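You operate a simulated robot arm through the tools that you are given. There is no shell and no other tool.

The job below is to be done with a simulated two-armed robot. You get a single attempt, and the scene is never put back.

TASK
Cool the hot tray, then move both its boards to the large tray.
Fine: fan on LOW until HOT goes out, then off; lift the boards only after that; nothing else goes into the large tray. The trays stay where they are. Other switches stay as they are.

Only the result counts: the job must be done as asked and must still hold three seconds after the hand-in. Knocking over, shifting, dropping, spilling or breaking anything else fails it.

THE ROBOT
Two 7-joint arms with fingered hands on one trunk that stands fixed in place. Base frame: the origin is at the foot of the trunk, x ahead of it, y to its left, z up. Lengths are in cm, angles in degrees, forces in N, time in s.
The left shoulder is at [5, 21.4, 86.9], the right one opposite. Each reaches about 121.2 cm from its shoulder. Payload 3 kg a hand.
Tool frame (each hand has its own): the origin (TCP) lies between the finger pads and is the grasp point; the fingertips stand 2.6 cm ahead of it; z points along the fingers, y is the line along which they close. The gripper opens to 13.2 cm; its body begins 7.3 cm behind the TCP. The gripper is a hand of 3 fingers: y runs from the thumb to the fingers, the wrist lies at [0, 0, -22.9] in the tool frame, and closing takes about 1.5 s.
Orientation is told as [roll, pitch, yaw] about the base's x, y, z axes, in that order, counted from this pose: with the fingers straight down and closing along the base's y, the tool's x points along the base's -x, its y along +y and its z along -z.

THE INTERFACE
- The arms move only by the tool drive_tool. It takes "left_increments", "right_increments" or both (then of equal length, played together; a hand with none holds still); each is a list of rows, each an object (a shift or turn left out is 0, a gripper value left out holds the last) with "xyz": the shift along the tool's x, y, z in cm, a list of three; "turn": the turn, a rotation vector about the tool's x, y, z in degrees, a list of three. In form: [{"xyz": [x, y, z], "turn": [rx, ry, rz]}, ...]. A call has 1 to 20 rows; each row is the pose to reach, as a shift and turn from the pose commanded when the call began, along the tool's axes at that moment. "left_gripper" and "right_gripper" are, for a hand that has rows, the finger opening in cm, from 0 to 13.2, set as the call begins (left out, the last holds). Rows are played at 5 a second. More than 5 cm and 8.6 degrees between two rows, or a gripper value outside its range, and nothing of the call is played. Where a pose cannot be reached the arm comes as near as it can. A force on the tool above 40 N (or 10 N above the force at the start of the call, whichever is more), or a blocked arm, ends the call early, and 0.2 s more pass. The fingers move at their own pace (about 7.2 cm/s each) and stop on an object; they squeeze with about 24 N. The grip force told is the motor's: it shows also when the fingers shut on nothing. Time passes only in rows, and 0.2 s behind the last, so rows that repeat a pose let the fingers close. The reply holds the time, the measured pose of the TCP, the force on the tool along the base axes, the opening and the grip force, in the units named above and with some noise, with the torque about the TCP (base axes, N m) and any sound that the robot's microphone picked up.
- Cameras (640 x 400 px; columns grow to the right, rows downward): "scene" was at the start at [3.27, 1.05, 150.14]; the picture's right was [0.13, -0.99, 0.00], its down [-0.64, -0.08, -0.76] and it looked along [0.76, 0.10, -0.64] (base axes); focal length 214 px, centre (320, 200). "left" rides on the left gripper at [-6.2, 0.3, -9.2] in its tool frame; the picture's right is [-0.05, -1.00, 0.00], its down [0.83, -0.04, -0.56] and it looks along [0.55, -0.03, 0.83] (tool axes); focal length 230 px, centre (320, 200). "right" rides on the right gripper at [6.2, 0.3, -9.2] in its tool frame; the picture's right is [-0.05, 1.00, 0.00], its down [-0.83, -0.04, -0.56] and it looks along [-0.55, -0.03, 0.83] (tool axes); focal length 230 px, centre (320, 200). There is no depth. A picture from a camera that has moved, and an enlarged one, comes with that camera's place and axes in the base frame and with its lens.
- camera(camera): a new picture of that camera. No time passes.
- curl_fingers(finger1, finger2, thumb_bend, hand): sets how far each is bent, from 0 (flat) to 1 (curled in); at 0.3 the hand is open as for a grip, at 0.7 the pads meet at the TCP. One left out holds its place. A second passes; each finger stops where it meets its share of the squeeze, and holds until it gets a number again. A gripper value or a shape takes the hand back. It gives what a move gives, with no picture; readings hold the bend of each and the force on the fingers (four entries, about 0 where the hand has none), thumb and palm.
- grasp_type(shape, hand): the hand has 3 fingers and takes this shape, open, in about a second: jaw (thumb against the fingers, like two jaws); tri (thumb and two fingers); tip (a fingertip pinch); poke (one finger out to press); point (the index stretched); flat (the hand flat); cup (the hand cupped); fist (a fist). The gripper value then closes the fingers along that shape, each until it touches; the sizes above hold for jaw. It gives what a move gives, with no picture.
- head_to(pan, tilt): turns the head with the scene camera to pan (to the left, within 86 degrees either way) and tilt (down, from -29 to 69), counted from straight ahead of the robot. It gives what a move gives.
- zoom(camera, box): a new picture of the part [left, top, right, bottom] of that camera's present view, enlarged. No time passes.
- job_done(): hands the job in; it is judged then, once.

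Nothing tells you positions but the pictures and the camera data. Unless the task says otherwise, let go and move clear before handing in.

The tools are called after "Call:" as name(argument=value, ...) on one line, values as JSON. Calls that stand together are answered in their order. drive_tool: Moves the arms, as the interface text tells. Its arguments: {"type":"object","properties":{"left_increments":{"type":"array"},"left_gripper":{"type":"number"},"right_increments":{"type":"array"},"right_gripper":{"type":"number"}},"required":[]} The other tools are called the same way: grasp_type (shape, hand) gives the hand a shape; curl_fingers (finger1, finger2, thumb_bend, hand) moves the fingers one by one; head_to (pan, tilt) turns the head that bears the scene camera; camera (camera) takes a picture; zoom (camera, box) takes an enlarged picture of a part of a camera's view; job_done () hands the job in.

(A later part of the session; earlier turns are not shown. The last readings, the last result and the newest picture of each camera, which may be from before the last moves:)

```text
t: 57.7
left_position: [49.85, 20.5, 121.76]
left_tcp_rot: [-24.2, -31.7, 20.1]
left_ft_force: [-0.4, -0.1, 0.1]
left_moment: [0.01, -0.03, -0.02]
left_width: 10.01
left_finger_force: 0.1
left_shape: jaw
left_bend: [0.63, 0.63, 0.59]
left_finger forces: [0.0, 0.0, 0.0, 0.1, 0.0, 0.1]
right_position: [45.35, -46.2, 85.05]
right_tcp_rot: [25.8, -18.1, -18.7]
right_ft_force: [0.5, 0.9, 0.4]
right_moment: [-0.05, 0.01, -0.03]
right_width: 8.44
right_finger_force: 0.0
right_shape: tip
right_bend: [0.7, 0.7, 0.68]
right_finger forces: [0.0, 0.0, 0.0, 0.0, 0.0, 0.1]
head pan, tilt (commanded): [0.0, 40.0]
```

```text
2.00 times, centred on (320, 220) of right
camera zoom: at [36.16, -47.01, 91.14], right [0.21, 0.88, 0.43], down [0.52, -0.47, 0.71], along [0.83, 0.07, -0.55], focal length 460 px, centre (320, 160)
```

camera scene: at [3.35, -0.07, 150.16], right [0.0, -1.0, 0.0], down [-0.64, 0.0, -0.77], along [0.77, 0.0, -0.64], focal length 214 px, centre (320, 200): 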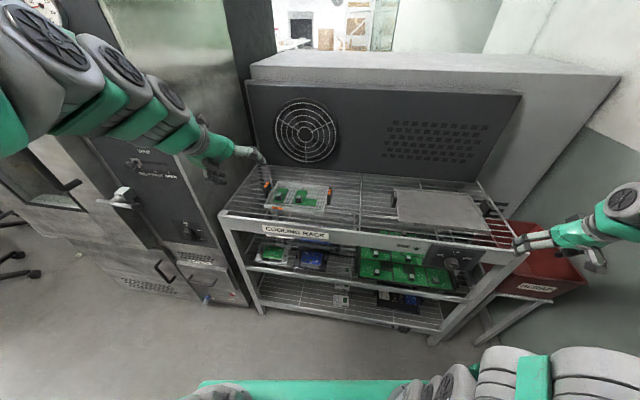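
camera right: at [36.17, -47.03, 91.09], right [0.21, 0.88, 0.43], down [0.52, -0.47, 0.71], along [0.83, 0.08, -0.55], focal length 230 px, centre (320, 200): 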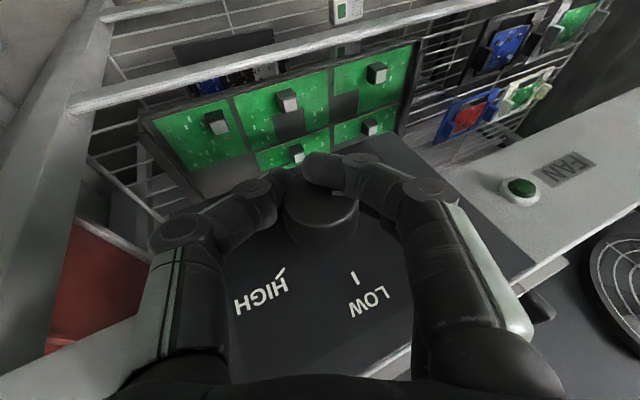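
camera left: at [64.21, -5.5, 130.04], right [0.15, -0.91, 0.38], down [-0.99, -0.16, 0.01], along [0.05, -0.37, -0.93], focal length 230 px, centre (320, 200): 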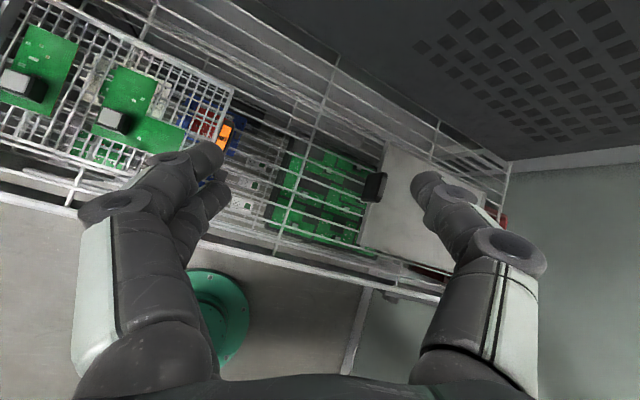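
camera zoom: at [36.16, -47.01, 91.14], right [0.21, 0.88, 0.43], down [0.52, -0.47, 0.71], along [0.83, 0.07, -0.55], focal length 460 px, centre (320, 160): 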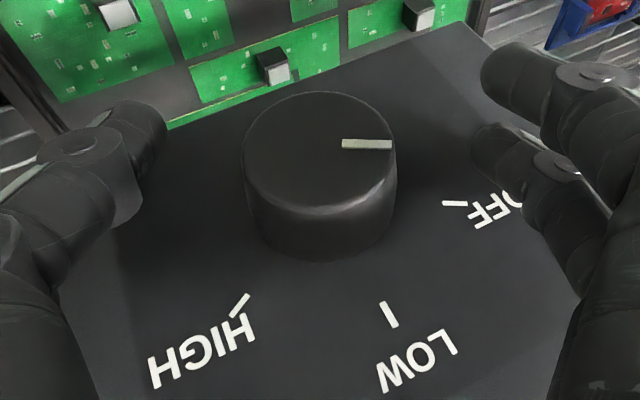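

The pointer is parallel to the OFF mark and the lamp is dark. I'll back the right hand out along its approach line, and move the left hand a bit further left to free the space over the hot tray.

Call:
drive_tool(right_increments=[{"xyz": [0, 0, -2.5]}, {"xyz": [0, 0, -5]}, {"xyz": [0, 0, -7.5]}, {"xyz": [0, 0, -10]}], left_increments=[{"xyz": [0.3, 2.75, -2.4]}, {"xyz": [0.65, 5.5, -4.85]}, {"xyz": [1, 8.25, -7.3]}, {"xyz": [1.3, 11, -9.7]}])

Call:
camera(camera="scene")

Call:
zoom(camera="scene", box=[380, 220, 508, 300])

```text
t: 58.7
left_position: [41.72, 32.54, 124.64]
left_tcp_rot: [-24.1, -31.8, 20.0]
left_ft_force: [0.6, -0.2, 0.0]
left_moment: [0.04, -0.01, 0.0]
left_width: 10.02
left_finger_force: 0.0
left_shape: jaw
left_bend: [0.63, 0.63, 0.59]
left_finger forces: [0.0, 0.0, 0.0, 0.0, 0.1, 0.0]
right_position: [41.51, -49.32, 93.56]
right_tcp_rot: [25.9, -18.2, -18.5]
right_ft_force: [0.3, 0.1, 0.5]
right_moment: [-0.03, -0.03, 0.01]
right_width: 8.45
right_finger_force: 0.1
right_shape: tip
right_bend: [0.7, 0.7, 0.68]
right_finger forces: [0.0, 0.1, 0.0, 0.1, 0.0, 0.1]
head pan, tilt (commanded): [0.0, 40.0]
```

```text
taken
camera scene: at [3.34, -0.06, 150.16], right [0.0, -1.0, 0.0], down [-0.64, 0.0, -0.77], along [0.77, 0.0, -0.64], focal length 214 px, centre (320, 200)
```

scene: 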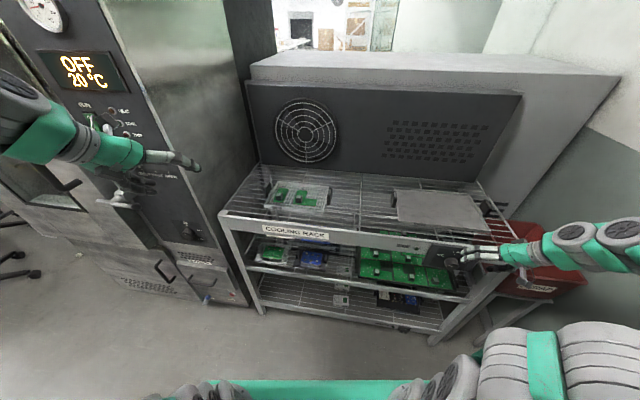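

```text
5.00 times, centred on (444, 260) of scene
camera zoom: at [3.34, -0.06, 150.16], right [0.0, -1.0, 0.0], down [-0.64, 0.0, -0.77], along [0.77, 0.0, -0.64], focal length 1072 px, centre (-300, -100)
```

zoom: 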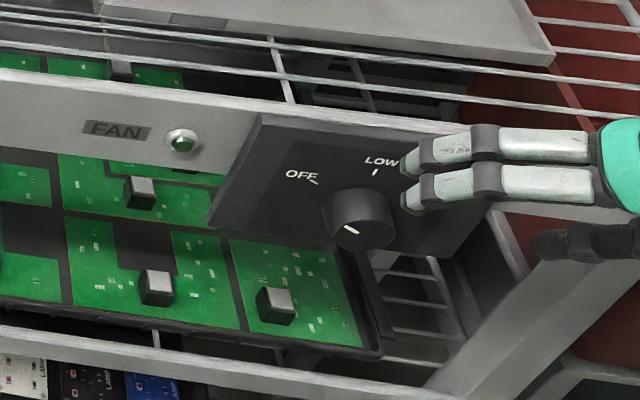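

The fan is off with the pointer at OFF, and the hand is clear of the knob. I'll raise the right hand and un-roll it toward pointing straight down.

Call:
drive_tool(right_increments=[{"xyz": [-1.15, 2.6, -3.3], "turn": [4.7, 0, -1.71]}, {"xyz": [-2.3, 5.2, -6.6], "turn": [9.4, 0, -3.42]}, {"xyz": [-3.45, 7.8, -10], "turn": [14.1, 0, -5.13]}, {"xyz": [-4.6, 10.4, -13.3], "turn": [18.8, 0, -6.84]}, {"xyz": [-5.75, 12.96, -16.6], "turn": [23.5, 0, -8.55]}], right_gripper=8.5)

Call:
drive_tool(right_increments=[{"xyz": [0, 0, 0], "turn": [0, 6.5, 0]}, {"xyz": [0, 0, 0], "turn": [0, 13, 0]}, {"xyz": [0, 0, 0], "turn": [0, 19.5, 0]}])

Call:
camera(camera="scene")

```text
t: 59.9
left_position: [41.67, 32.56, 124.72]
left_tcp_rot: [-24.2, -31.7, 20.0]
left_ft_force: [-0.3, 0.0, 0.3]
left_moment: [-0.03, -0.02, -0.02]
left_width: 10.05
left_finger_force: 0.2
left_shape: jaw
left_bend: [0.63, 0.63, 0.59]
left_finger forces: [0.1, 0.0, 0.0, 0.0, 0.0, 0.1]
right_position: [41.72, -44.89, 115.02]
right_tcp_rot: [-0.6, -19.9, -9.9]
right_ft_force: [-0.1, 0.6, -0.3]
right_moment: [-0.01, -0.01, 0.05]
right_width: 8.46
right_finger_force: 0.1
right_shape: tip
right_bend: [0.7, 0.7, 0.68]
right_finger forces: [0.1, 0.1, 0.0, 0.0, 0.0, 0.0]
head pan, tilt (commanded): [0.0, 40.0]
```

```text
t: 60.7
left_position: [41.76, 32.7, 124.69]
left_tcp_rot: [-24.2, -31.6, 20.1]
left_ft_force: [-1.5, -0.2, -0.1]
left_moment: [-0.01, 0.03, 0.01]
left_width: 10.03
left_finger_force: 0.0
left_shape: jaw
left_bend: [0.63, 0.63, 0.59]
left_finger forces: [0.0, 0.0, 0.0, 0.0, 0.1, 0.0]
right_position: [41.8, -44.93, 114.97]
right_tcp_rot: [-0.5, -0.4, -10.1]
right_ft_force: [-0.2, 0.5, 0.8]
right_moment: [0.01, 0.02, 0.02]
right_width: 8.48
right_finger_force: 0.1
right_shape: tip
right_bend: [0.7, 0.7, 0.68]
right_finger forces: [0.1, 0.1, 0.1, 0.0, 0.1, 0.0]
head pan, tilt (commanded): [0.0, 40.0]
```

```text
taken
camera scene: at [3.36, -0.07, 150.16], right [0.0, -1.0, 0.0], down [-0.64, 0.0, -0.77], along [0.77, 0.0, -0.64], focal length 214 px, centre (320, 200)
```

scene: 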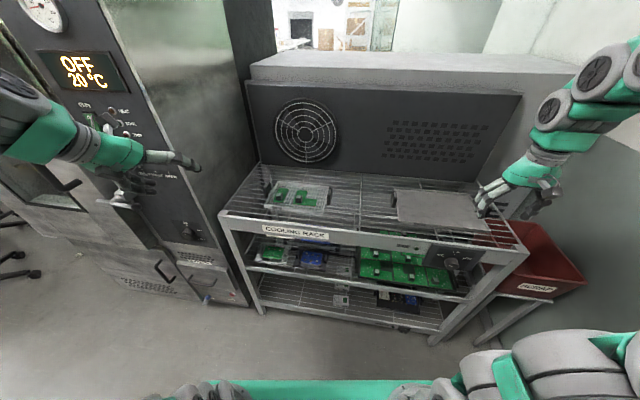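

The hand points straight down at [41.8, -44.9, 115]. I'll switch it to the jaw shape and carry it high over the rack toward the cooled tray.

Call:
grasp_type(hand="right", shape="jaw")

Call:
drive_tool(right_increments=[{"xyz": [-0.9, 4.6, 0]}, {"xyz": [-1.7, 9.3, 0]}, {"xyz": [-2.6, 13.9, 0]}, {"xyz": [-3.4, 18.6, 0]}, {"xyz": [-4.3, 23.2, 0]}, {"xyz": [-5.1, 27.9, 0]}], right_gripper=2.2)

Call:
camera(camera="scene")

Call:
camera(camera="right")

```text
t: 61.6
left_position: [41.59, 32.53, 124.78]
left_tcp_rot: [-24.1, -31.8, 20.1]
left_ft_force: [0.0, 0.2, 0.5]
left_moment: [0.02, -0.02, -0.01]
left_width: 10.03
left_finger_force: 0.1
left_shape: jaw
left_bend: [0.63, 0.63, 0.59]
left_finger forces: [0.0, 0.1, 0.0, 0.1, 0.1, 0.0]
right_position: [41.9, -45.03, 114.97]
right_tcp_rot: [-0.5, -0.6, -10.2]
right_ft_force: [0.7, 0.1, 0.0]
right_moment: [-0.03, 0.01, -0.01]
right_width: 13.2
right_finger_force: 0.0
right_shape: jaw
right_bend: [0.3, 0.3, 0.3]
right_finger forces: [0.0, 0.1, 0.1, 0.0, 0.0, 0.0]
head pan, tilt (commanded): [0.0, 40.0]
```

```text
t: 63.0
left_position: [41.69, 32.59, 124.68]
left_tcp_rot: [-24.2, -31.7, 20.1]
left_ft_force: [-0.1, 0.3, 0.0]
left_moment: [0.0, 0.04, -0.02]
left_width: 10.03
left_finger_force: 0.1
left_shape: jaw
left_bend: [0.63, 0.63, 0.59]
left_finger forces: [0.0, 0.0, 0.1, 0.0, 0.0, 0.1]
right_position: [51.75, -18.28, 114.53]
right_tcp_rot: [-0.5, -0.3, -10.1]
right_ft_force: [0.2, 0.2, 0.4]
right_moment: [-0.04, -0.04, 0.0]
right_width: 2.21
right_finger_force: 0.0
right_shape: jaw
right_bend: [0.73, 0.73, 0.7]
right_finger forces: [0.1, 0.0, 0.0, 0.1, 0.0, 0.0]
head pan, tilt (commanded): [0.0, 40.0]
```

```text
taken
camera scene: at [3.35, -0.07, 150.16], right [0.0, -1.0, 0.0], down [-0.64, 0.0, -0.77], along [0.77, 0.0, -0.64], focal length 214 px, centre (320, 200)
```

scene: 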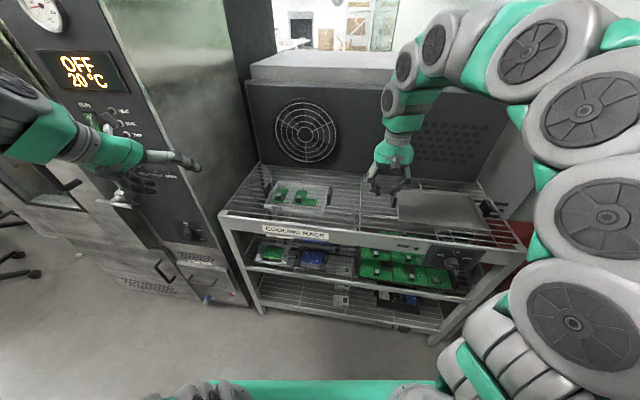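

```text
taken
camera right: at [45.66, -16.87, 123.72], right [0.23, 0.97, -0.01], down [0.81, -0.18, 0.56], along [0.54, -0.13, -0.83], focal length 230 px, centre (320, 200)
```

right: 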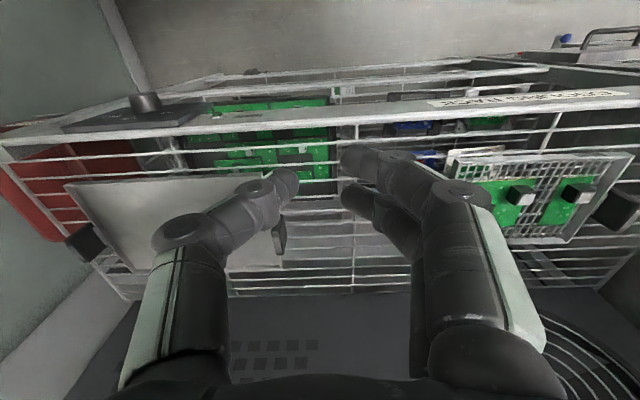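

The arm arches well clear. I'll continue to a view point above the cooled tray with the fingers opened to 6 cm.

Call:
drive_tool(right_increments=[{"xyz": [-0.9, 4.6, 0.2]}, {"xyz": [-1.7, 9.3, 0.5]}, {"xyz": [-2.6, 13.9, 0.7]}, {"xyz": [-3.4, 18.6, 1]}, {"xyz": [-4.3, 23.2, 1.2]}, {"xyz": [-5.1, 27, 1.5]}, {"xyz": [-5.1, 27, 1.5]}], right_gripper=6)

Call:
camera(camera="scene")

Call:
camera(camera="right")

```text
t: 64.6
left_position: [41.8, 32.48, 124.78]
left_tcp_rot: [-24.3, -31.7, 20.1]
left_ft_force: [1.2, 0.5, 0.7]
left_moment: [-0.03, -0.01, 0.01]
left_width: 10.02
left_finger_force: 0.0
left_shape: jaw
left_bend: [0.63, 0.63, 0.59]
left_finger forces: [0.0, 0.1, 0.0, 0.0, 0.1, 0.0]
right_position: [61.7, 7.36, 113.28]
right_tcp_rot: [-0.6, -0.4, -10.1]
right_ft_force: [0.1, -0.1, 0.4]
right_moment: [-0.03, 0.08, 0.0]
right_width: 5.95
right_finger_force: 0.0
right_shape: jaw
right_bend: [0.73, 0.73, 0.7]
right_finger forces: [0.0, 0.1, 0.1, 0.0, 0.0, 0.0]
head pan, tilt (commanded): [0.0, 40.0]
```

```text
taken
camera scene: at [3.35, -0.07, 150.16], right [0.0, -1.0, 0.0], down [-0.64, 0.0, -0.77], along [0.77, 0.0, -0.64], focal length 214 px, centre (320, 200)
```

scene: 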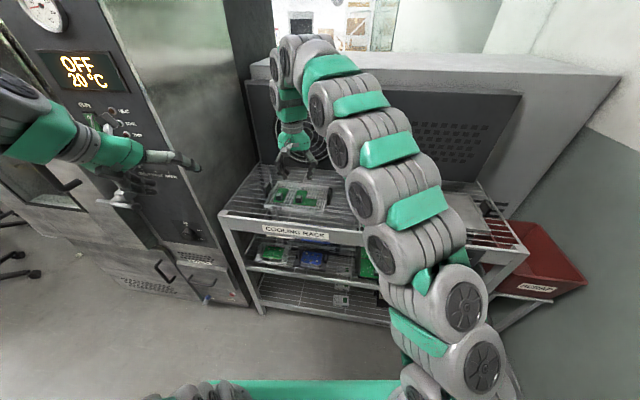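

```text
taken
camera right: at [55.58, 8.86, 122.38], right [0.23, 0.97, -0.01], down [0.81, -0.18, 0.56], along [0.55, -0.13, -0.83], focal length 230 px, centre (320, 200)
```

right: 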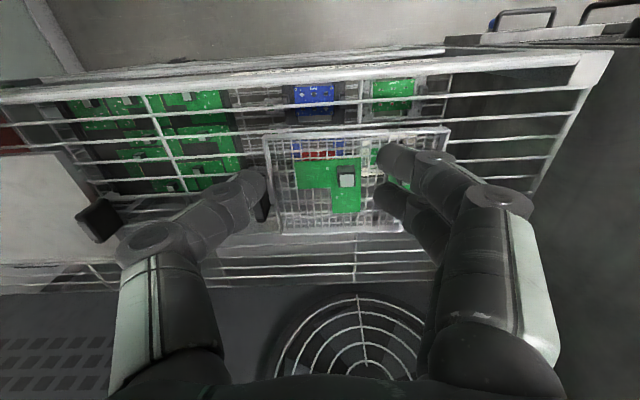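

The tray is in view below. I'll zoom to fix the blocks' positions on both boards.

Call:
zoom(camera="right", box=[260, 120, 460, 245])

Call:
zoom(camera="scene", box=[250, 170, 346, 230])

```text
3.20 times, centred on (360, 182) of right
camera zoom: at [55.58, 8.86, 122.38], right [0.23, 0.97, -0.01], down [0.81, -0.18, 0.56], along [0.55, -0.13, -0.83], focal length 736 px, centre (192, 256)
```

zoom: 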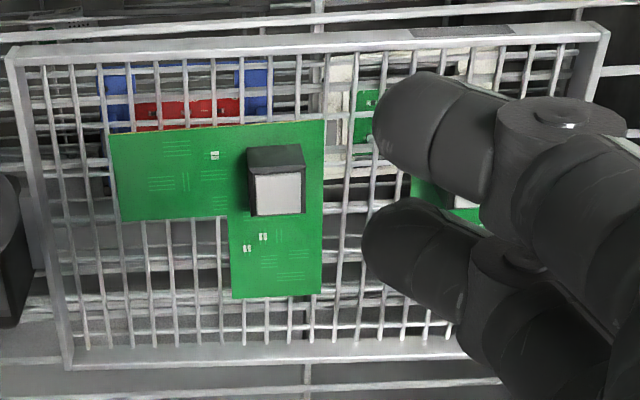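

```text
6.67 times, centred on (298, 200) of scene
camera zoom: at [3.35, -0.07, 150.16], right [0.0, -1.0, 0.0], down [-0.64, 0.0, -0.77], along [0.77, 0.0, -0.64], focal length 1430 px, centre (467, 200)
```

zoom: 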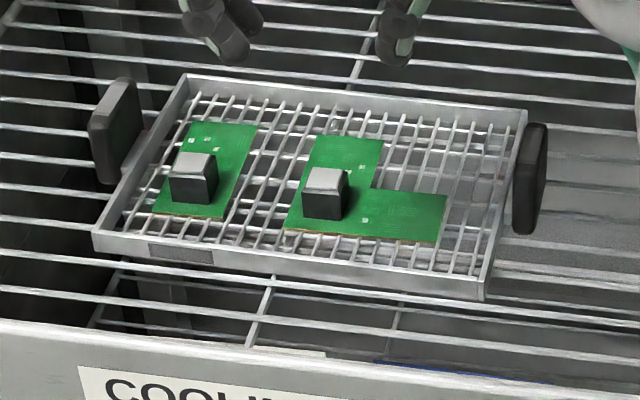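

Block of the L-board: top centre about [71.3, 8.7, 94.7]; the other board's block about [72.8, 17.0, 94.7]; board surface near z = 92.5. I'll move above the L-board's block first.

Call:
drive_tool(right_increments=[{"xyz": [-3.1, 1, 1.5]}, {"xyz": [-6.2, 2, 3]}, {"xyz": [-9.2, 3, 5]}, {"xyz": [-9.2, 3, 7]}, {"xyz": [-9.2, 3, 7]}])

Call:
camera(camera="right")

Call:
zoom(camera="scene", box=[240, 150, 368, 230])

```text
t: 65.8
left_position: [41.83, 32.54, 124.82]
left_tcp_rot: [-24.2, -31.6, 20.2]
left_ft_force: [-0.4, 0.2, -0.7]
left_moment: [0.0, 0.02, -0.01]
left_width: 10.01
left_finger_force: 0.0
left_shape: jaw
left_bend: [0.63, 0.63, 0.59]
left_finger forces: [0.0, 0.0, 0.0, 0.1, 0.0, 0.1]
right_position: [70.76, 8.27, 105.27]
right_tcp_rot: [-0.5, -0.4, -10.1]
right_ft_force: [0.1, 0.6, -0.8]
right_moment: [-0.01, -0.02, -0.01]
right_width: 5.99
right_finger_force: 0.0
right_shape: jaw
right_bend: [0.73, 0.73, 0.7]
right_finger forces: [0.0, 0.0, 0.0, 0.0, 0.1, 0.0]
right hand out of reach, approached as far as the arm can: row 3, 4, 5
head pan, tilt (commanded): [0.0, 40.0]
```

```text
taken
camera right: at [64.75, 9.83, 114.41], right [0.23, 0.97, -0.01], down [0.81, -0.18, 0.56], along [0.55, -0.13, -0.83], focal length 230 px, centre (320, 200)
```

right: 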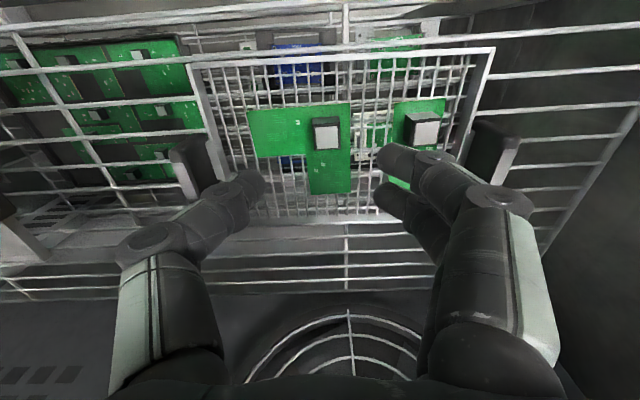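

```text
5.00 times, centred on (304, 190) of scene
camera zoom: at [3.35, -0.07, 150.16], right [0.0, -1.0, 0.0], down [-0.64, 0.0, -0.77], along [0.77, 0.0, -0.64], focal length 1072 px, centre (400, 250)
```

zoom: 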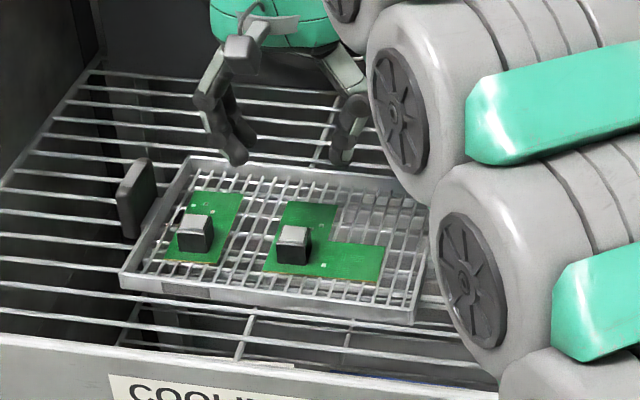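

The right hand is at the edge of its reach here at this height, but lower should be easier. I'll shift slightly and descend part-way over the L-board's block.

Call:
drive_tool(right_increments=[{"xyz": [0, 0.2, 2]}, {"xyz": [-0.3, 0.43, 4]}, {"xyz": [-0.52, 0.43, 6]}, {"xyz": [-0.52, 0.43, 6]}])

Call:
camera(camera="right")

Call:
zoom(camera="scene", box=[250, 160, 346, 220])

```text
t: 66.8
left_position: [41.71, 32.44, 124.87]
left_tcp_rot: [-24.3, -31.7, 20.1]
left_ft_force: [-0.7, 0.3, 1.2]
left_moment: [-0.04, 0.0, 0.03]
left_width: 10.0
left_finger_force: 0.0
left_shape: jaw
left_bend: [0.63, 0.63, 0.59]
left_finger forces: [0.0, 0.0, 0.1, 0.0, 0.0, 0.1]
right_position: [71.34, 8.52, 99.29]
right_tcp_rot: [-0.5, -0.4, -10.1]
right_ft_force: [0.4, 0.4, 0.1]
right_moment: [-0.03, 0.0, -0.01]
right_width: 5.94
right_finger_force: 0.2
right_shape: jaw
right_bend: [0.73, 0.73, 0.7]
right_finger forces: [0.1, 0.0, 0.1, 0.1, 0.0, 0.1]
head pan, tilt (commanded): [0.0, 40.0]
```

```text
taken
camera right: at [65.31, 9.97, 108.41], right [0.23, 0.97, -0.01], down [0.81, -0.18, 0.56], along [0.55, -0.13, -0.83], focal length 230 px, centre (320, 200)
```

right: 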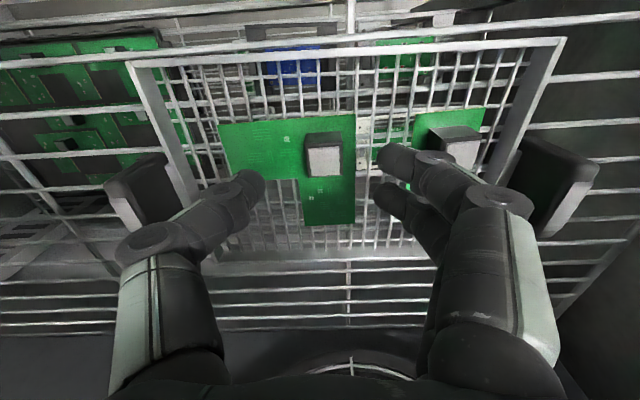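

```text
6.67 times, centred on (298, 190) of scene
camera zoom: at [3.35, -0.07, 150.16], right [0.0, -1.0, 0.0], down [-0.64, 0.0, -0.77], along [0.77, 0.0, -0.64], focal length 1430 px, centre (467, 267)
```

zoom: 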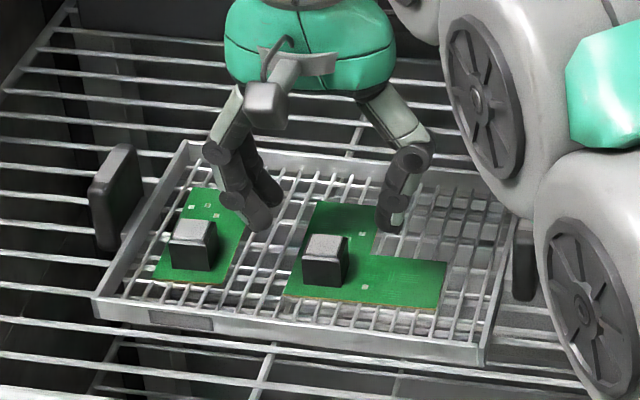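

Aligned over the block. I'll descend the remaining 3.8 cm, watching the force.

Call:
drive_tool(right_increments=[{"xyz": [-0.1, 0.1, 1.3]}, {"xyz": [-0.1, 0.1, 2.6]}, {"xyz": [-0.1, 0.1, 3.7]}, {"xyz": [-0.1, 0.1, 3.7]}])

Call:
camera(camera="right")

Call:
zoom(camera="scene", box=[260, 170, 340, 220])

```text
t: 67.8
left_position: [41.87, 32.59, 124.78]
left_tcp_rot: [-24.1, -31.7, 20.1]
left_ft_force: [-0.4, -0.5, 0.2]
left_moment: [0.01, 0.01, 0.01]
left_width: 9.99
left_finger_force: 0.0
left_shape: jaw
left_bend: [0.63, 0.63, 0.59]
left_finger forces: [0.0, 0.0, 0.0, 0.0, 0.1, 0.0]
right_position: [71.43, 8.59, 95.55]
right_tcp_rot: [-0.6, -0.4, -10.0]
right_ft_force: [0.3, 0.3, 0.2]
right_moment: [0.0, 0.01, -0.03]
right_width: 5.96
right_finger_force: 0.1
right_shape: jaw
right_bend: [0.73, 0.73, 0.7]
right_finger forces: [0.0, 0.0, 0.0, 0.1, 0.0, 0.0]
head pan, tilt (commanded): [0.0, 40.0]
```

```text
taken
camera right: at [65.44, 10.1, 104.66], right [0.23, 0.97, -0.01], down [0.81, -0.18, 0.56], along [0.55, -0.13, -0.83], focal length 230 px, centre (320, 200)
```

right: 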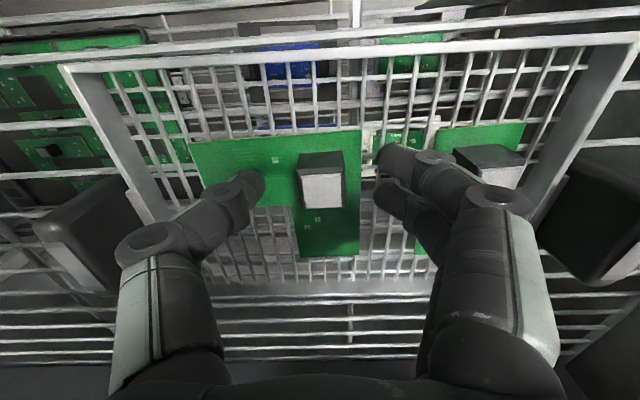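

```text
8.00 times, centred on (300, 195) of scene
camera zoom: at [3.35, -0.07, 150.16], right [0.0, -1.0, 0.0], down [-0.64, 0.0, -0.77], along [0.77, 0.0, -0.64], focal length 1716 px, centre (480, 240)
```

zoom: 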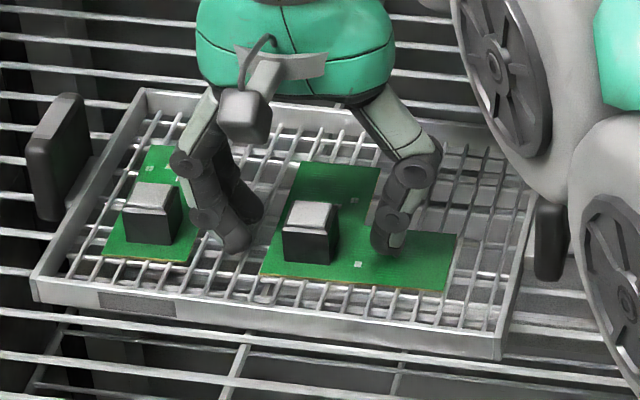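

The tips bracket the block just above the board. I'll close on it.

Call:
drive_tool(right_increments=[{"xyz": [0, 0, 0]}, {"xyz": [0, 0, 0]}, {"xyz": [0, 0, 0]}, {"xyz": [0, 0, 0]}, {"xyz": [0, 0, 0]}, {"xyz": [0, 0, 0]}, {"xyz": [0, 0, 0]}], right_gripper=0.5)

Call:
camera(camera="right")

Call:
zoom(camera="scene", box=[260, 170, 340, 220])

```text
t: 69.4
left_position: [41.85, 32.56, 124.8]
left_tcp_rot: [-24.1, -31.8, 20.1]
left_ft_force: [-0.4, -0.1, 0.4]
left_moment: [0.01, 0.02, 0.0]
left_width: 10.02
left_finger_force: 0.0
left_shape: jaw
left_bend: [0.63, 0.63, 0.59]
left_finger forces: [0.0, 0.0, 0.1, 0.0, 0.1, 0.0]
right_position: [71.42, 8.65, 95.49]
right_tcp_rot: [-0.5, -0.4, -10.1]
right_ft_force: [-0.7, 1.0, -0.1]
right_moment: [-0.01, 0.02, 0.03]
right_width: 1.83
right_finger_force: 24.1
right_shape: jaw
right_bend: [0.72, 0.72, 0.7]
right_finger forces: [10.7, 10.9, 0.0, 0.0, 21.7, 0.0]
head pan, tilt (commanded): [0.0, 40.0]
```

```text
taken
camera right: at [65.45, 10.11, 104.68], right [0.23, 0.97, -0.01], down [0.81, -0.18, 0.56], along [0.55, -0.13, -0.83], focal length 230 px, centre (320, 200)
```

right: 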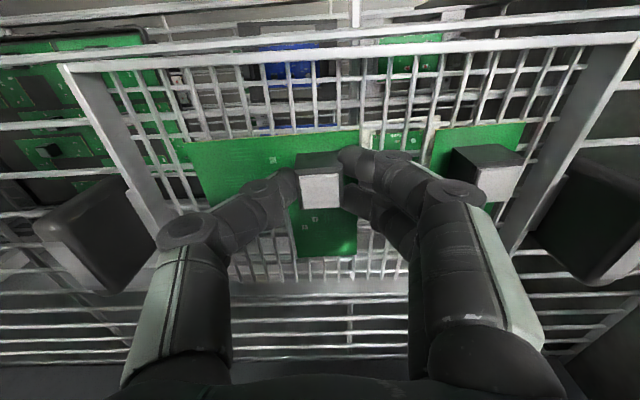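

```text
8.00 times, centred on (300, 195) of scene
camera zoom: at [3.35, -0.07, 150.16], right [0.0, -1.0, 0.0], down [-0.64, 0.0, -0.77], along [0.77, 0.0, -0.64], focal length 1716 px, centre (480, 240)
```

zoom: 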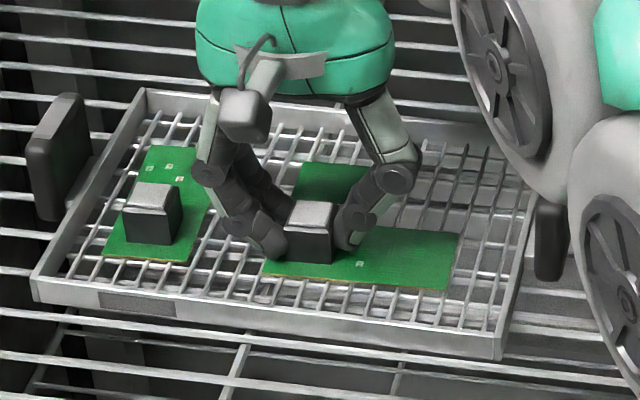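

Firm grip on the block. I'll lift straight up 7 cm and check.

Call:
drive_tool(right_increments=[{"xyz": [0, 0, -1]}, {"xyz": [0, 0, -2.5]}, {"xyz": [0, 0, -4]}, {"xyz": [0, 0, -5.5]}, {"xyz": [0, 0, -7]}])

Call:
camera(camera="right")

Call:
zoom(camera="scene", box=[250, 160, 346, 220])

```text
t: 70.6
left_position: [41.8, 32.58, 124.71]
left_tcp_rot: [-24.2, -31.7, 20.0]
left_ft_force: [0.2, 1.1, 0.7]
left_moment: [0.0, -0.03, 0.01]
left_width: 10.04
left_finger_force: 0.0
left_shape: jaw
left_bend: [0.63, 0.63, 0.59]
left_finger forces: [0.1, 0.0, 0.0, 0.0, 0.1, 0.1]
right_position: [71.41, 8.87, 102.51]
right_tcp_rot: [-0.5, -0.4, -10.1]
right_ft_force: [0.4, -0.7, -0.1]
right_moment: [0.0, 0.02, 0.0]
right_width: 1.88
right_finger_force: 23.5
right_shape: jaw
right_bend: [0.72, 0.72, 0.7]
right_finger forces: [10.7, 10.9, 0.0, 0.0, 21.5, 0.1]
head pan, tilt (commanded): [0.0, 40.0]
```

```text
taken
camera right: at [65.36, 10.2, 111.61], right [0.23, 0.97, -0.01], down [0.81, -0.18, 0.56], along [0.55, -0.13, -0.83], focal length 230 px, centre (320, 200)
```

right: 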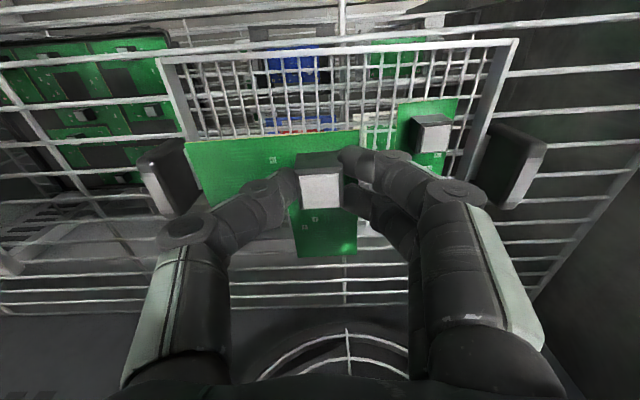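

```text
6.67 times, centred on (298, 190) of scene
camera zoom: at [3.35, -0.07, 150.16], right [0.0, -1.0, 0.0], down [-0.64, 0.0, -0.77], along [0.77, 0.0, -0.64], focal length 1430 px, centre (467, 267)
```

zoom: 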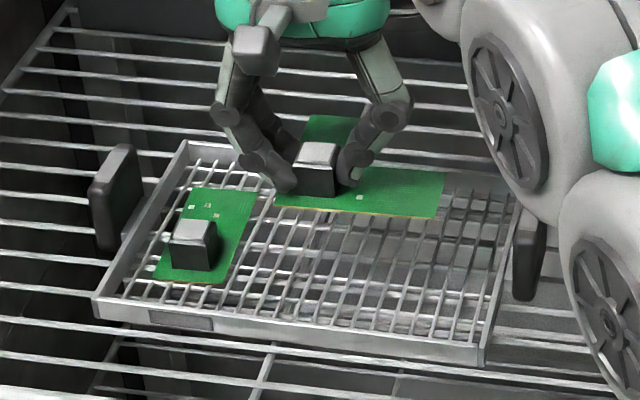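

The L-board is lifted level and clear. I'll carry it back and up a bit, then across to above the large tray at a moderate pace.

Call:
drive_tool(right_increments=[{"xyz": [1.5, -1, -1.5]}, {"xyz": [3, -2.5, -3]}, {"xyz": [4.5, -4.5, -4.5]}, {"xyz": [6, -7, -6]}, {"xyz": [6, -10, -7]}, {"xyz": [6, -13, -7]}, {"xyz": [6, -16, -7]}, {"xyz": [6, -19, -7]}, {"xyz": [6, -22, -7]}, {"xyz": [6, -25, -7]}, {"xyz": [6, -28, -7]}, {"xyz": [6, -31, -7]}, {"xyz": [6, -34, -7]}, {"xyz": [6, -37, -7]}, {"xyz": [5, -40, -7]}, {"xyz": [4, -43, -7]}, {"xyz": [3, -46, -7]}, {"xyz": [2, -49, -7]}, {"xyz": [1, -52, -7]}, {"xyz": [0, -55, -7]}])

Call:
camera(camera="right")

Call:
camera(camera="scene")

```text
t: 74.8
left_position: [41.78, 32.62, 124.74]
left_tcp_rot: [-24.2, -31.8, 20.0]
left_ft_force: [0.4, 0.3, -0.7]
left_moment: [0.0, 0.03, 0.02]
left_width: 10.02
left_finger_force: 0.0
left_shape: jaw
left_bend: [0.63, 0.63, 0.59]
left_finger forces: [0.0, 0.0, 0.1, 0.0, 0.0, 0.1]
right_position: [61.48, -45.47, 110.0]
right_tcp_rot: [-0.5, -0.5, -10.2]
right_ft_force: [-0.6, -0.4, -0.6]
right_moment: [0.01, 0.03, -0.01]
right_width: 1.83
right_finger_force: 24.2
right_shape: jaw
right_bend: [0.72, 0.72, 0.7]
right_finger forces: [10.8, 11.0, 0.0, 0.0, 21.8, 0.0]
head pan, tilt (commanded): [0.0, 40.0]
```

```text
taken
camera right: at [55.48, -43.95, 119.19], right [0.23, 0.97, -0.01], down [0.81, -0.18, 0.56], along [0.55, -0.13, -0.83], focal length 230 px, centre (320, 200)
```

right: 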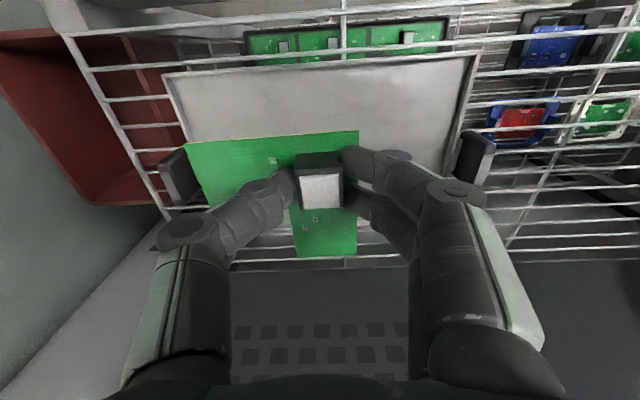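

```text
taken
camera scene: at [3.36, -0.07, 150.16], right [0.0, -1.0, 0.0], down [-0.64, 0.0, -0.77], along [0.77, 0.0, -0.64], focal length 214 px, centre (320, 200)
```

scene: 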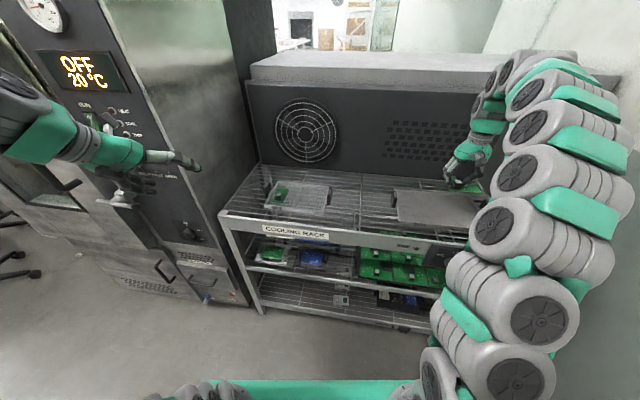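

The board hovers over the large tray's right half. I'll centre it a little, then lower to a few cm above the tray floor and look.

Call:
drive_tool(right_increments=[{"xyz": [-1, -1.5, 2]}, {"xyz": [-2, -3, 4]}, {"xyz": [-2, -3, 6.5]}, {"xyz": [-2, -3, 9]}, {"xyz": [-2, -3, 11]}, {"xyz": [-2, -3, 11]}])

Call:
camera(camera="right")

Call:
zoom(camera="scene", box=[380, 150, 508, 230])

```text
t: 76.2
left_position: [41.74, 32.66, 124.78]
left_tcp_rot: [-24.2, -31.8, 20.1]
left_ft_force: [1.0, 0.3, -1.0]
left_moment: [0.01, -0.01, 0.03]
left_width: 10.03
left_finger_force: 0.0
left_shape: jaw
left_bend: [0.63, 0.63, 0.59]
left_finger forces: [0.1, 0.0, 0.0, 0.0, 0.1, 0.0]
right_position: [63.11, -48.74, 98.95]
right_tcp_rot: [-0.5, -0.4, -10.1]
right_ft_force: [-0.6, 0.3, -0.7]
right_moment: [0.04, -0.03, 0.0]
right_width: 1.83
right_finger_force: 23.5
right_shape: jaw
right_bend: [0.72, 0.72, 0.7]
right_finger forces: [10.8, 10.9, 0.0, 0.1, 21.7, 0.0]
head pan, tilt (commanded): [0.0, 40.0]
```

```text
taken
camera right: at [57.05, -47.28, 108.19], right [0.23, 0.97, -0.01], down [0.81, -0.18, 0.56], along [0.55, -0.13, -0.83], focal length 230 px, centre (320, 200)
```

right: 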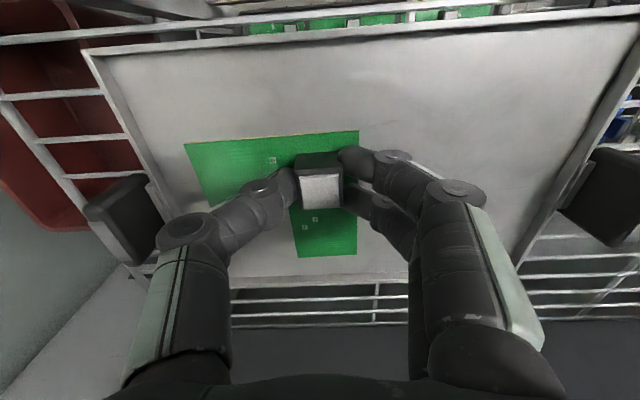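

```text
5.00 times, centred on (444, 190) of scene
camera zoom: at [3.35, -0.07, 150.16], right [0.0, -1.0, 0.0], down [-0.64, 0.0, -0.77], along [0.77, 0.0, -0.64], focal length 1072 px, centre (-300, 250)
```

zoom: 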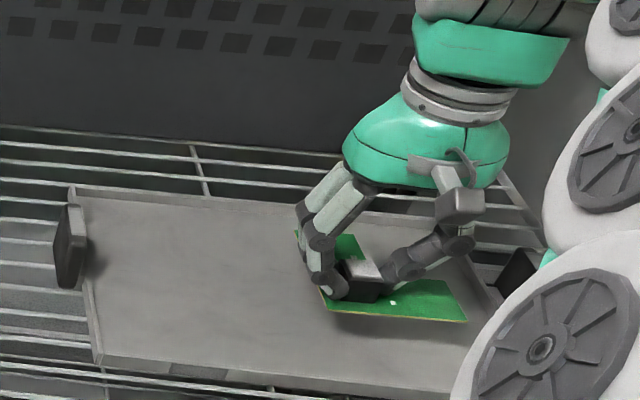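

The board is well inside the tray's lips. I'll lower slowly in small calls, feeling for contact.

Call:
drive_tool(right_increments=[{"xyz": [0, 0, 0.8]}, {"xyz": [0, 0, 1.6]}, {"xyz": [0, 0, 2.4]}, {"xyz": [0, 0, 2.6]}])

Call:
drive_tool(right_increments=[{"xyz": [0, 0, 0.25]}, {"xyz": [0, 0, 0.4]}])

Call:
zoom(camera="scene", box=[420, 180, 484, 220])

```text
t: 77.2
left_position: [41.72, 32.62, 124.77]
left_tcp_rot: [-24.3, -31.6, 20.1]
left_ft_force: [0.0, -0.4, 0.0]
left_moment: [0.01, 0.02, 0.02]
left_width: 10.04
left_finger_force: 0.1
left_shape: jaw
left_bend: [0.63, 0.63, 0.59]
left_finger forces: [0.0, 0.1, 0.0, 0.0, 0.0, 0.0]
right_position: [63.12, -48.83, 96.48]
right_tcp_rot: [-0.5, -0.4, -10.1]
right_ft_force: [-0.5, -0.2, 0.1]
right_moment: [0.0, 0.01, 0.02]
right_width: 1.84
right_finger_force: 23.8
right_shape: jaw
right_bend: [0.72, 0.72, 0.7]
right_finger forces: [10.7, 10.8, 0.0, 0.1, 21.7, 0.1]
head pan, tilt (commanded): [0.0, 40.0]
```

```text
t: 77.8
left_position: [41.76, 32.49, 124.63]
left_tcp_rot: [-24.2, -31.7, 20.1]
left_ft_force: [0.4, -0.4, -0.3]
left_moment: [-0.04, -0.03, 0.01]
left_width: 10.04
left_finger_force: 0.1
left_shape: jaw
left_bend: [0.63, 0.63, 0.59]
left_finger forces: [0.1, 0.0, 0.1, 0.1, 0.0, 0.0]
right_position: [63.05, -48.81, 95.9]
right_tcp_rot: [-0.6, -0.5, -10.1]
right_ft_force: [-0.3, -0.3, -0.6]
right_moment: [0.01, 0.01, -0.02]
right_width: 1.84
right_finger_force: 24.2
right_shape: jaw
right_bend: [0.72, 0.72, 0.7]
right_finger forces: [10.8, 10.8, 0.0, 0.0, 21.7, 0.1]
head pan, tilt (commanded): [0.0, 40.0]
```

```text
10.00 times, centred on (452, 200) of scene
camera zoom: at [3.35, -0.07, 150.16], right [0.0, -1.0, 0.0], down [-0.64, 0.0, -0.77], along [0.77, 0.0, -0.64], focal length 2145 px, centre (-1000, 200)
```

zoom: 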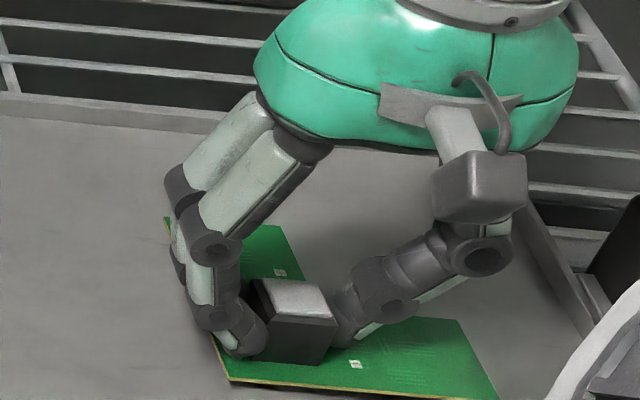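

No contact yet; continuing down in quarter-centimetre steps.

Call:
drive_tool(right_increments=[{"xyz": [0, 0, 0.25]}])

Call:
drive_tool(right_increments=[{"xyz": [0, 0, 0.25]}])

Call:
drive_tool(right_increments=[{"xyz": [0, 0, 0.2]}])

Call:
zoom(camera="scene", box=[420, 190, 484, 230])

```text
t: 78.2
left_position: [41.81, 32.54, 124.69]
left_tcp_rot: [-24.2, -31.9, 20.1]
left_ft_force: [1.0, -0.4, 0.6]
left_moment: [-0.04, 0.01, -0.05]
left_width: 10.04
left_finger_force: 0.2
left_shape: jaw
left_bend: [0.63, 0.63, 0.59]
left_finger forces: [0.1, 0.1, 0.1, 0.0, 0.0, 0.0]
right_position: [63.05, -48.84, 95.78]
right_tcp_rot: [-0.5, -0.3, -10.1]
right_ft_force: [0.0, 0.1, -0.2]
right_moment: [0.02, -0.01, 0.0]
right_width: 1.82
right_finger_force: 23.9
right_shape: jaw
right_bend: [0.72, 0.72, 0.7]
right_finger forces: [10.8, 10.8, 0.0, 0.0, 21.8, 0.0]
head pan, tilt (commanded): [0.0, 40.0]
```

```text
t: 78.6
left_position: [41.78, 32.47, 124.75]
left_tcp_rot: [-24.2, -31.7, 20.1]
left_ft_force: [-0.2, 0.4, 0.6]
left_moment: [0.03, -0.03, -0.01]
left_width: 10.06
left_finger_force: 0.0
left_shape: jaw
left_bend: [0.63, 0.63, 0.59]
left_finger forces: [0.0, 0.0, 0.0, 0.0, 0.1, 0.1]
right_position: [63.11, -48.82, 95.44]
right_tcp_rot: [-0.5, -0.4, -10.0]
right_ft_force: [0.4, -0.2, 0.2]
right_moment: [0.04, -0.02, 0.0]
right_width: 1.81
right_finger_force: 24.4
right_shape: jaw
right_bend: [0.72, 0.72, 0.7]
right_finger forces: [10.7, 11.0, 0.0, 0.0, 21.6, 0.1]
head pan, tilt (commanded): [0.0, 40.0]
```

```text
t: 79.0
left_position: [41.66, 32.6, 124.75]
left_tcp_rot: [-24.2, -31.7, 20.1]
left_ft_force: [-0.4, -0.3, 0.4]
left_moment: [-0.01, -0.01, 0.0]
left_width: 10.01
left_finger_force: 0.0
left_shape: jaw
left_bend: [0.63, 0.63, 0.59]
left_finger forces: [0.0, 0.1, 0.0, 0.0, 0.0, 0.1]
right_position: [63.19, -48.89, 95.41]
right_tcp_rot: [-0.4, -0.5, -10.0]
right_ft_force: [-1.4, 2.7, 11.7]
right_moment: [0.13, 0.04, 0.04]
right_width: 1.88
right_finger_force: 23.6
right_shape: jaw
right_bend: [0.73, 0.73, 0.7]
right_finger forces: [14.5, 13.2, 0.0, 0.0, 25.1, 0.0]
head pan, tilt (commanded): [0.0, 40.0]
```

```text
10.00 times, centred on (452, 210) of scene
camera zoom: at [3.34, -0.06, 150.16], right [0.0, -1.0, 0.0], down [-0.64, 0.0, -0.77], along [0.77, 0.0, -0.64], focal length 2145 px, centre (-1000, 100)
```

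zoom: 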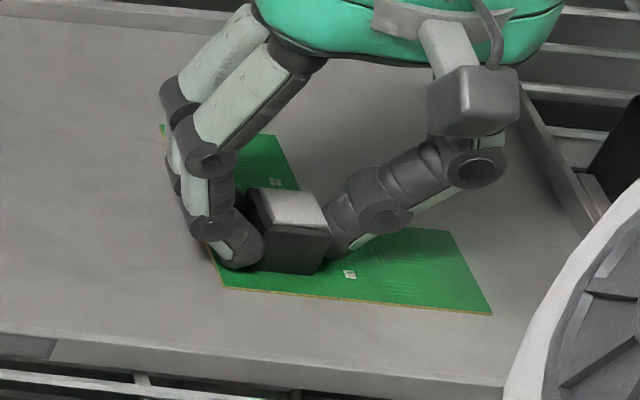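

The board rests on the tray floor (11.7 N contact). I'll ease up a hair and open the fingers gently.

Call:
drive_tool(right_increments=[{"xyz": [0, 0, -0.15]}])

Call:
drive_tool(right_increments=[{"xyz": [0, 0, 0]}, {"xyz": [0, 0, 0]}, {"xyz": [0, 0, 0]}, {"xyz": [0, 0, 0]}, {"xyz": [0, 0, 0]}], right_gripper=5.5)

Call:
camera(camera="right")

Call:
zoom(camera="scene", box=[420, 190, 484, 230])

```text
t: 79.4
left_position: [41.72, 32.46, 124.73]
left_tcp_rot: [-24.2, -31.6, 20.1]
left_ft_force: [-0.3, 0.1, -0.8]
left_moment: [0.03, -0.02, 0.0]
left_width: 10.03
left_finger_force: 0.1
left_shape: jaw
left_bend: [0.63, 0.63, 0.59]
left_finger forces: [0.1, 0.0, 0.0, 0.0, 0.0, 0.0]
right_position: [63.07, -48.91, 95.42]
right_tcp_rot: [-0.5, -0.4, -10.1]
right_ft_force: [-1.3, 0.5, 0.5]
right_moment: [0.01, 0.0, 0.03]
right_width: 1.87
right_finger_force: 23.9
right_shape: jaw
right_bend: [0.73, 0.73, 0.7]
right_finger forces: [11.6, 11.7, 0.0, 0.1, 23.2, 0.0]
head pan, tilt (commanded): [0.0, 40.0]
```

```text
t: 80.6
left_position: [41.77, 32.51, 124.78]
left_tcp_rot: [-24.1, -31.7, 20.1]
left_ft_force: [-0.1, -0.1, -0.6]
left_moment: [0.02, 0.05, 0.02]
left_width: 10.02
left_finger_force: 0.1
left_shape: jaw
left_bend: [0.63, 0.63, 0.59]
left_finger forces: [0.0, 0.0, 0.0, 0.0, 0.1, 0.0]
right_position: [63.15, -48.86, 95.44]
right_tcp_rot: [-0.5, -0.3, -10.1]
right_ft_force: [0.1, -0.7, 0.2]
right_moment: [-0.01, 0.02, -0.02]
right_width: 5.45
right_finger_force: 0.0
right_shape: jaw
right_bend: [0.73, 0.73, 0.7]
right_finger forces: [0.1, 0.0, 0.0, 0.0, 0.2, 0.0]
head pan, tilt (commanded): [0.0, 40.0]
```

```text
taken
camera right: at [57.12, -47.41, 104.65], right [0.23, 0.97, -0.01], down [0.81, -0.18, 0.56], along [0.55, -0.13, -0.83], focal length 230 px, centre (320, 200)
```

right: 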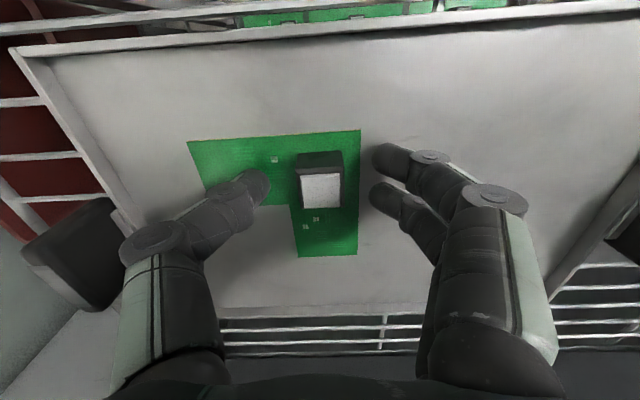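

```text
10.00 times, centred on (452, 210) of scene
camera zoom: at [3.35, -0.07, 150.16], right [0.0, -1.0, 0.0], down [-0.64, 0.0, -0.77], along [0.77, 0.0, -0.64], focal length 2145 px, centre (-1000, 100)
```

zoom: 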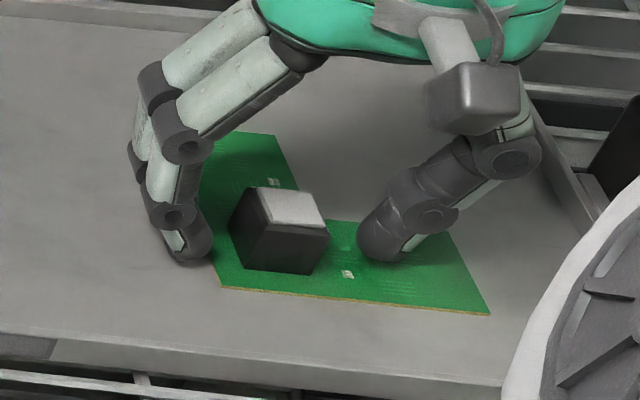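

The L-board lies flat in the large tray. I'll lift the empty hand straight up, then travel back toward the remaining board.

Call:
drive_tool(right_increments=[{"xyz": [0, 0, -2]}, {"xyz": [0, 0, -5]}, {"xyz": [1.5, 0, -9]}, {"xyz": [3.5, 0, -13]}, {"xyz": [6, 0, -16]}])

Call:
drive_tool(right_increments=[{"xyz": [0, 4.6, 0]}, {"xyz": [0, 9.2, 0]}, {"xyz": [0, 13.8, 0]}, {"xyz": [0, 18.4, 0]}, {"xyz": [0, 23, 0]}, {"xyz": [0, 27.6, 0]}, {"xyz": [0, 32.2, 0]}, {"xyz": [0, 36.8, 0]}, {"xyz": [0, 41.4, 0], "turn": [0, -6, 0]}, {"xyz": [0, 46, 0], "turn": [0, -12, 0]}, {"xyz": [0, 46, 0], "turn": [0, -12, 0]}])

Call:
camera(camera="scene")

Call:
camera(camera="right")

```text
t: 81.8
left_position: [41.73, 32.49, 124.67]
left_tcp_rot: [-24.2, -31.7, 20.2]
left_ft_force: [-0.6, 1.0, 0.4]
left_moment: [0.01, 0.02, -0.01]
left_width: 10.03
left_finger_force: 0.1
left_shape: jaw
left_bend: [0.63, 0.63, 0.59]
left_finger forces: [0.1, 0.0, 0.1, 0.0, 0.0, 0.1]
right_position: [57.22, -47.69, 111.54]
right_tcp_rot: [-0.4, -0.4, -10.0]
right_ft_force: [0.1, 0.4, -0.2]
right_moment: [-0.01, -0.05, 0.01]
right_width: 5.45
right_finger_force: 0.1
right_shape: jaw
right_bend: [0.73, 0.73, 0.7]
right_finger forces: [0.1, 0.0, 0.0, 0.0, 0.0, 0.1]
head pan, tilt (commanded): [0.0, 40.0]
```

```text
t: 84.2
left_position: [41.81, 32.55, 124.7]
left_tcp_rot: [-24.2, -31.6, 20.2]
left_ft_force: [0.3, -0.7, 0.9]
left_moment: [-0.02, 0.02, 0.02]
left_width: 10.02
left_finger_force: 0.0
left_shape: jaw
left_bend: [0.63, 0.63, 0.59]
left_finger forces: [0.1, 0.1, 0.1, 0.1, 0.1, 0.0]
right_position: [65.28, -2.39, 111.11]
right_tcp_rot: [-0.4, -12.5, -10.1]
right_ft_force: [0.1, -0.4, 0.1]
right_moment: [0.01, -0.01, -0.02]
right_width: 5.48
right_finger_force: 0.0
right_shape: jaw
right_bend: [0.73, 0.73, 0.7]
right_finger forces: [0.1, 0.1, 0.0, 0.0, 0.0, 0.0]
head pan, tilt (commanded): [0.0, 40.0]
```

```text
taken
camera scene: at [3.35, -0.07, 150.16], right [0.0, -1.0, 0.0], down [-0.64, 0.0, -0.77], along [0.77, 0.0, -0.64], focal length 214 px, centre (320, 200)
```

scene: 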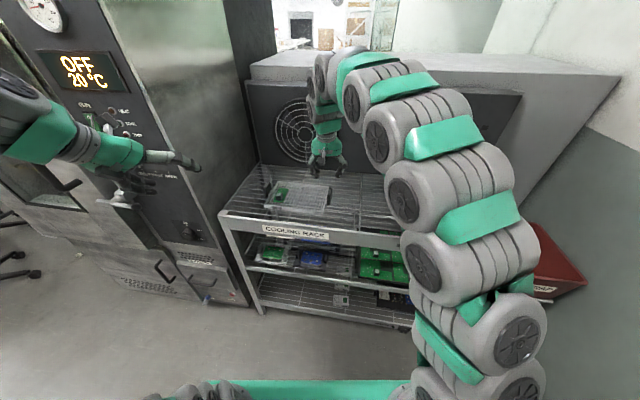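

```text
taken
camera right: at [57.51, -0.66, 118.76], right [0.23, 0.97, 0.0], down [0.67, -0.16, 0.72], along [0.7, -0.16, -0.69], focal length 230 px, centre (320, 200)
```

right: 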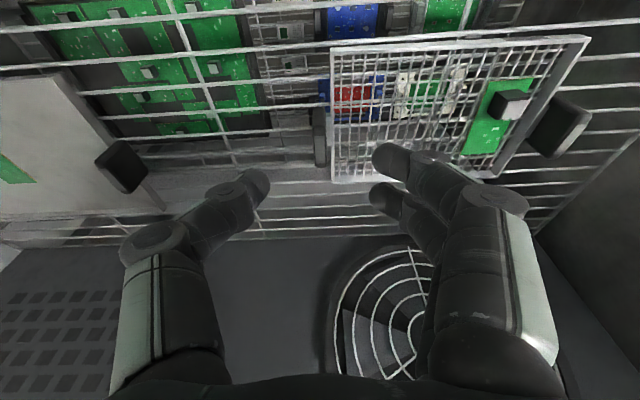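

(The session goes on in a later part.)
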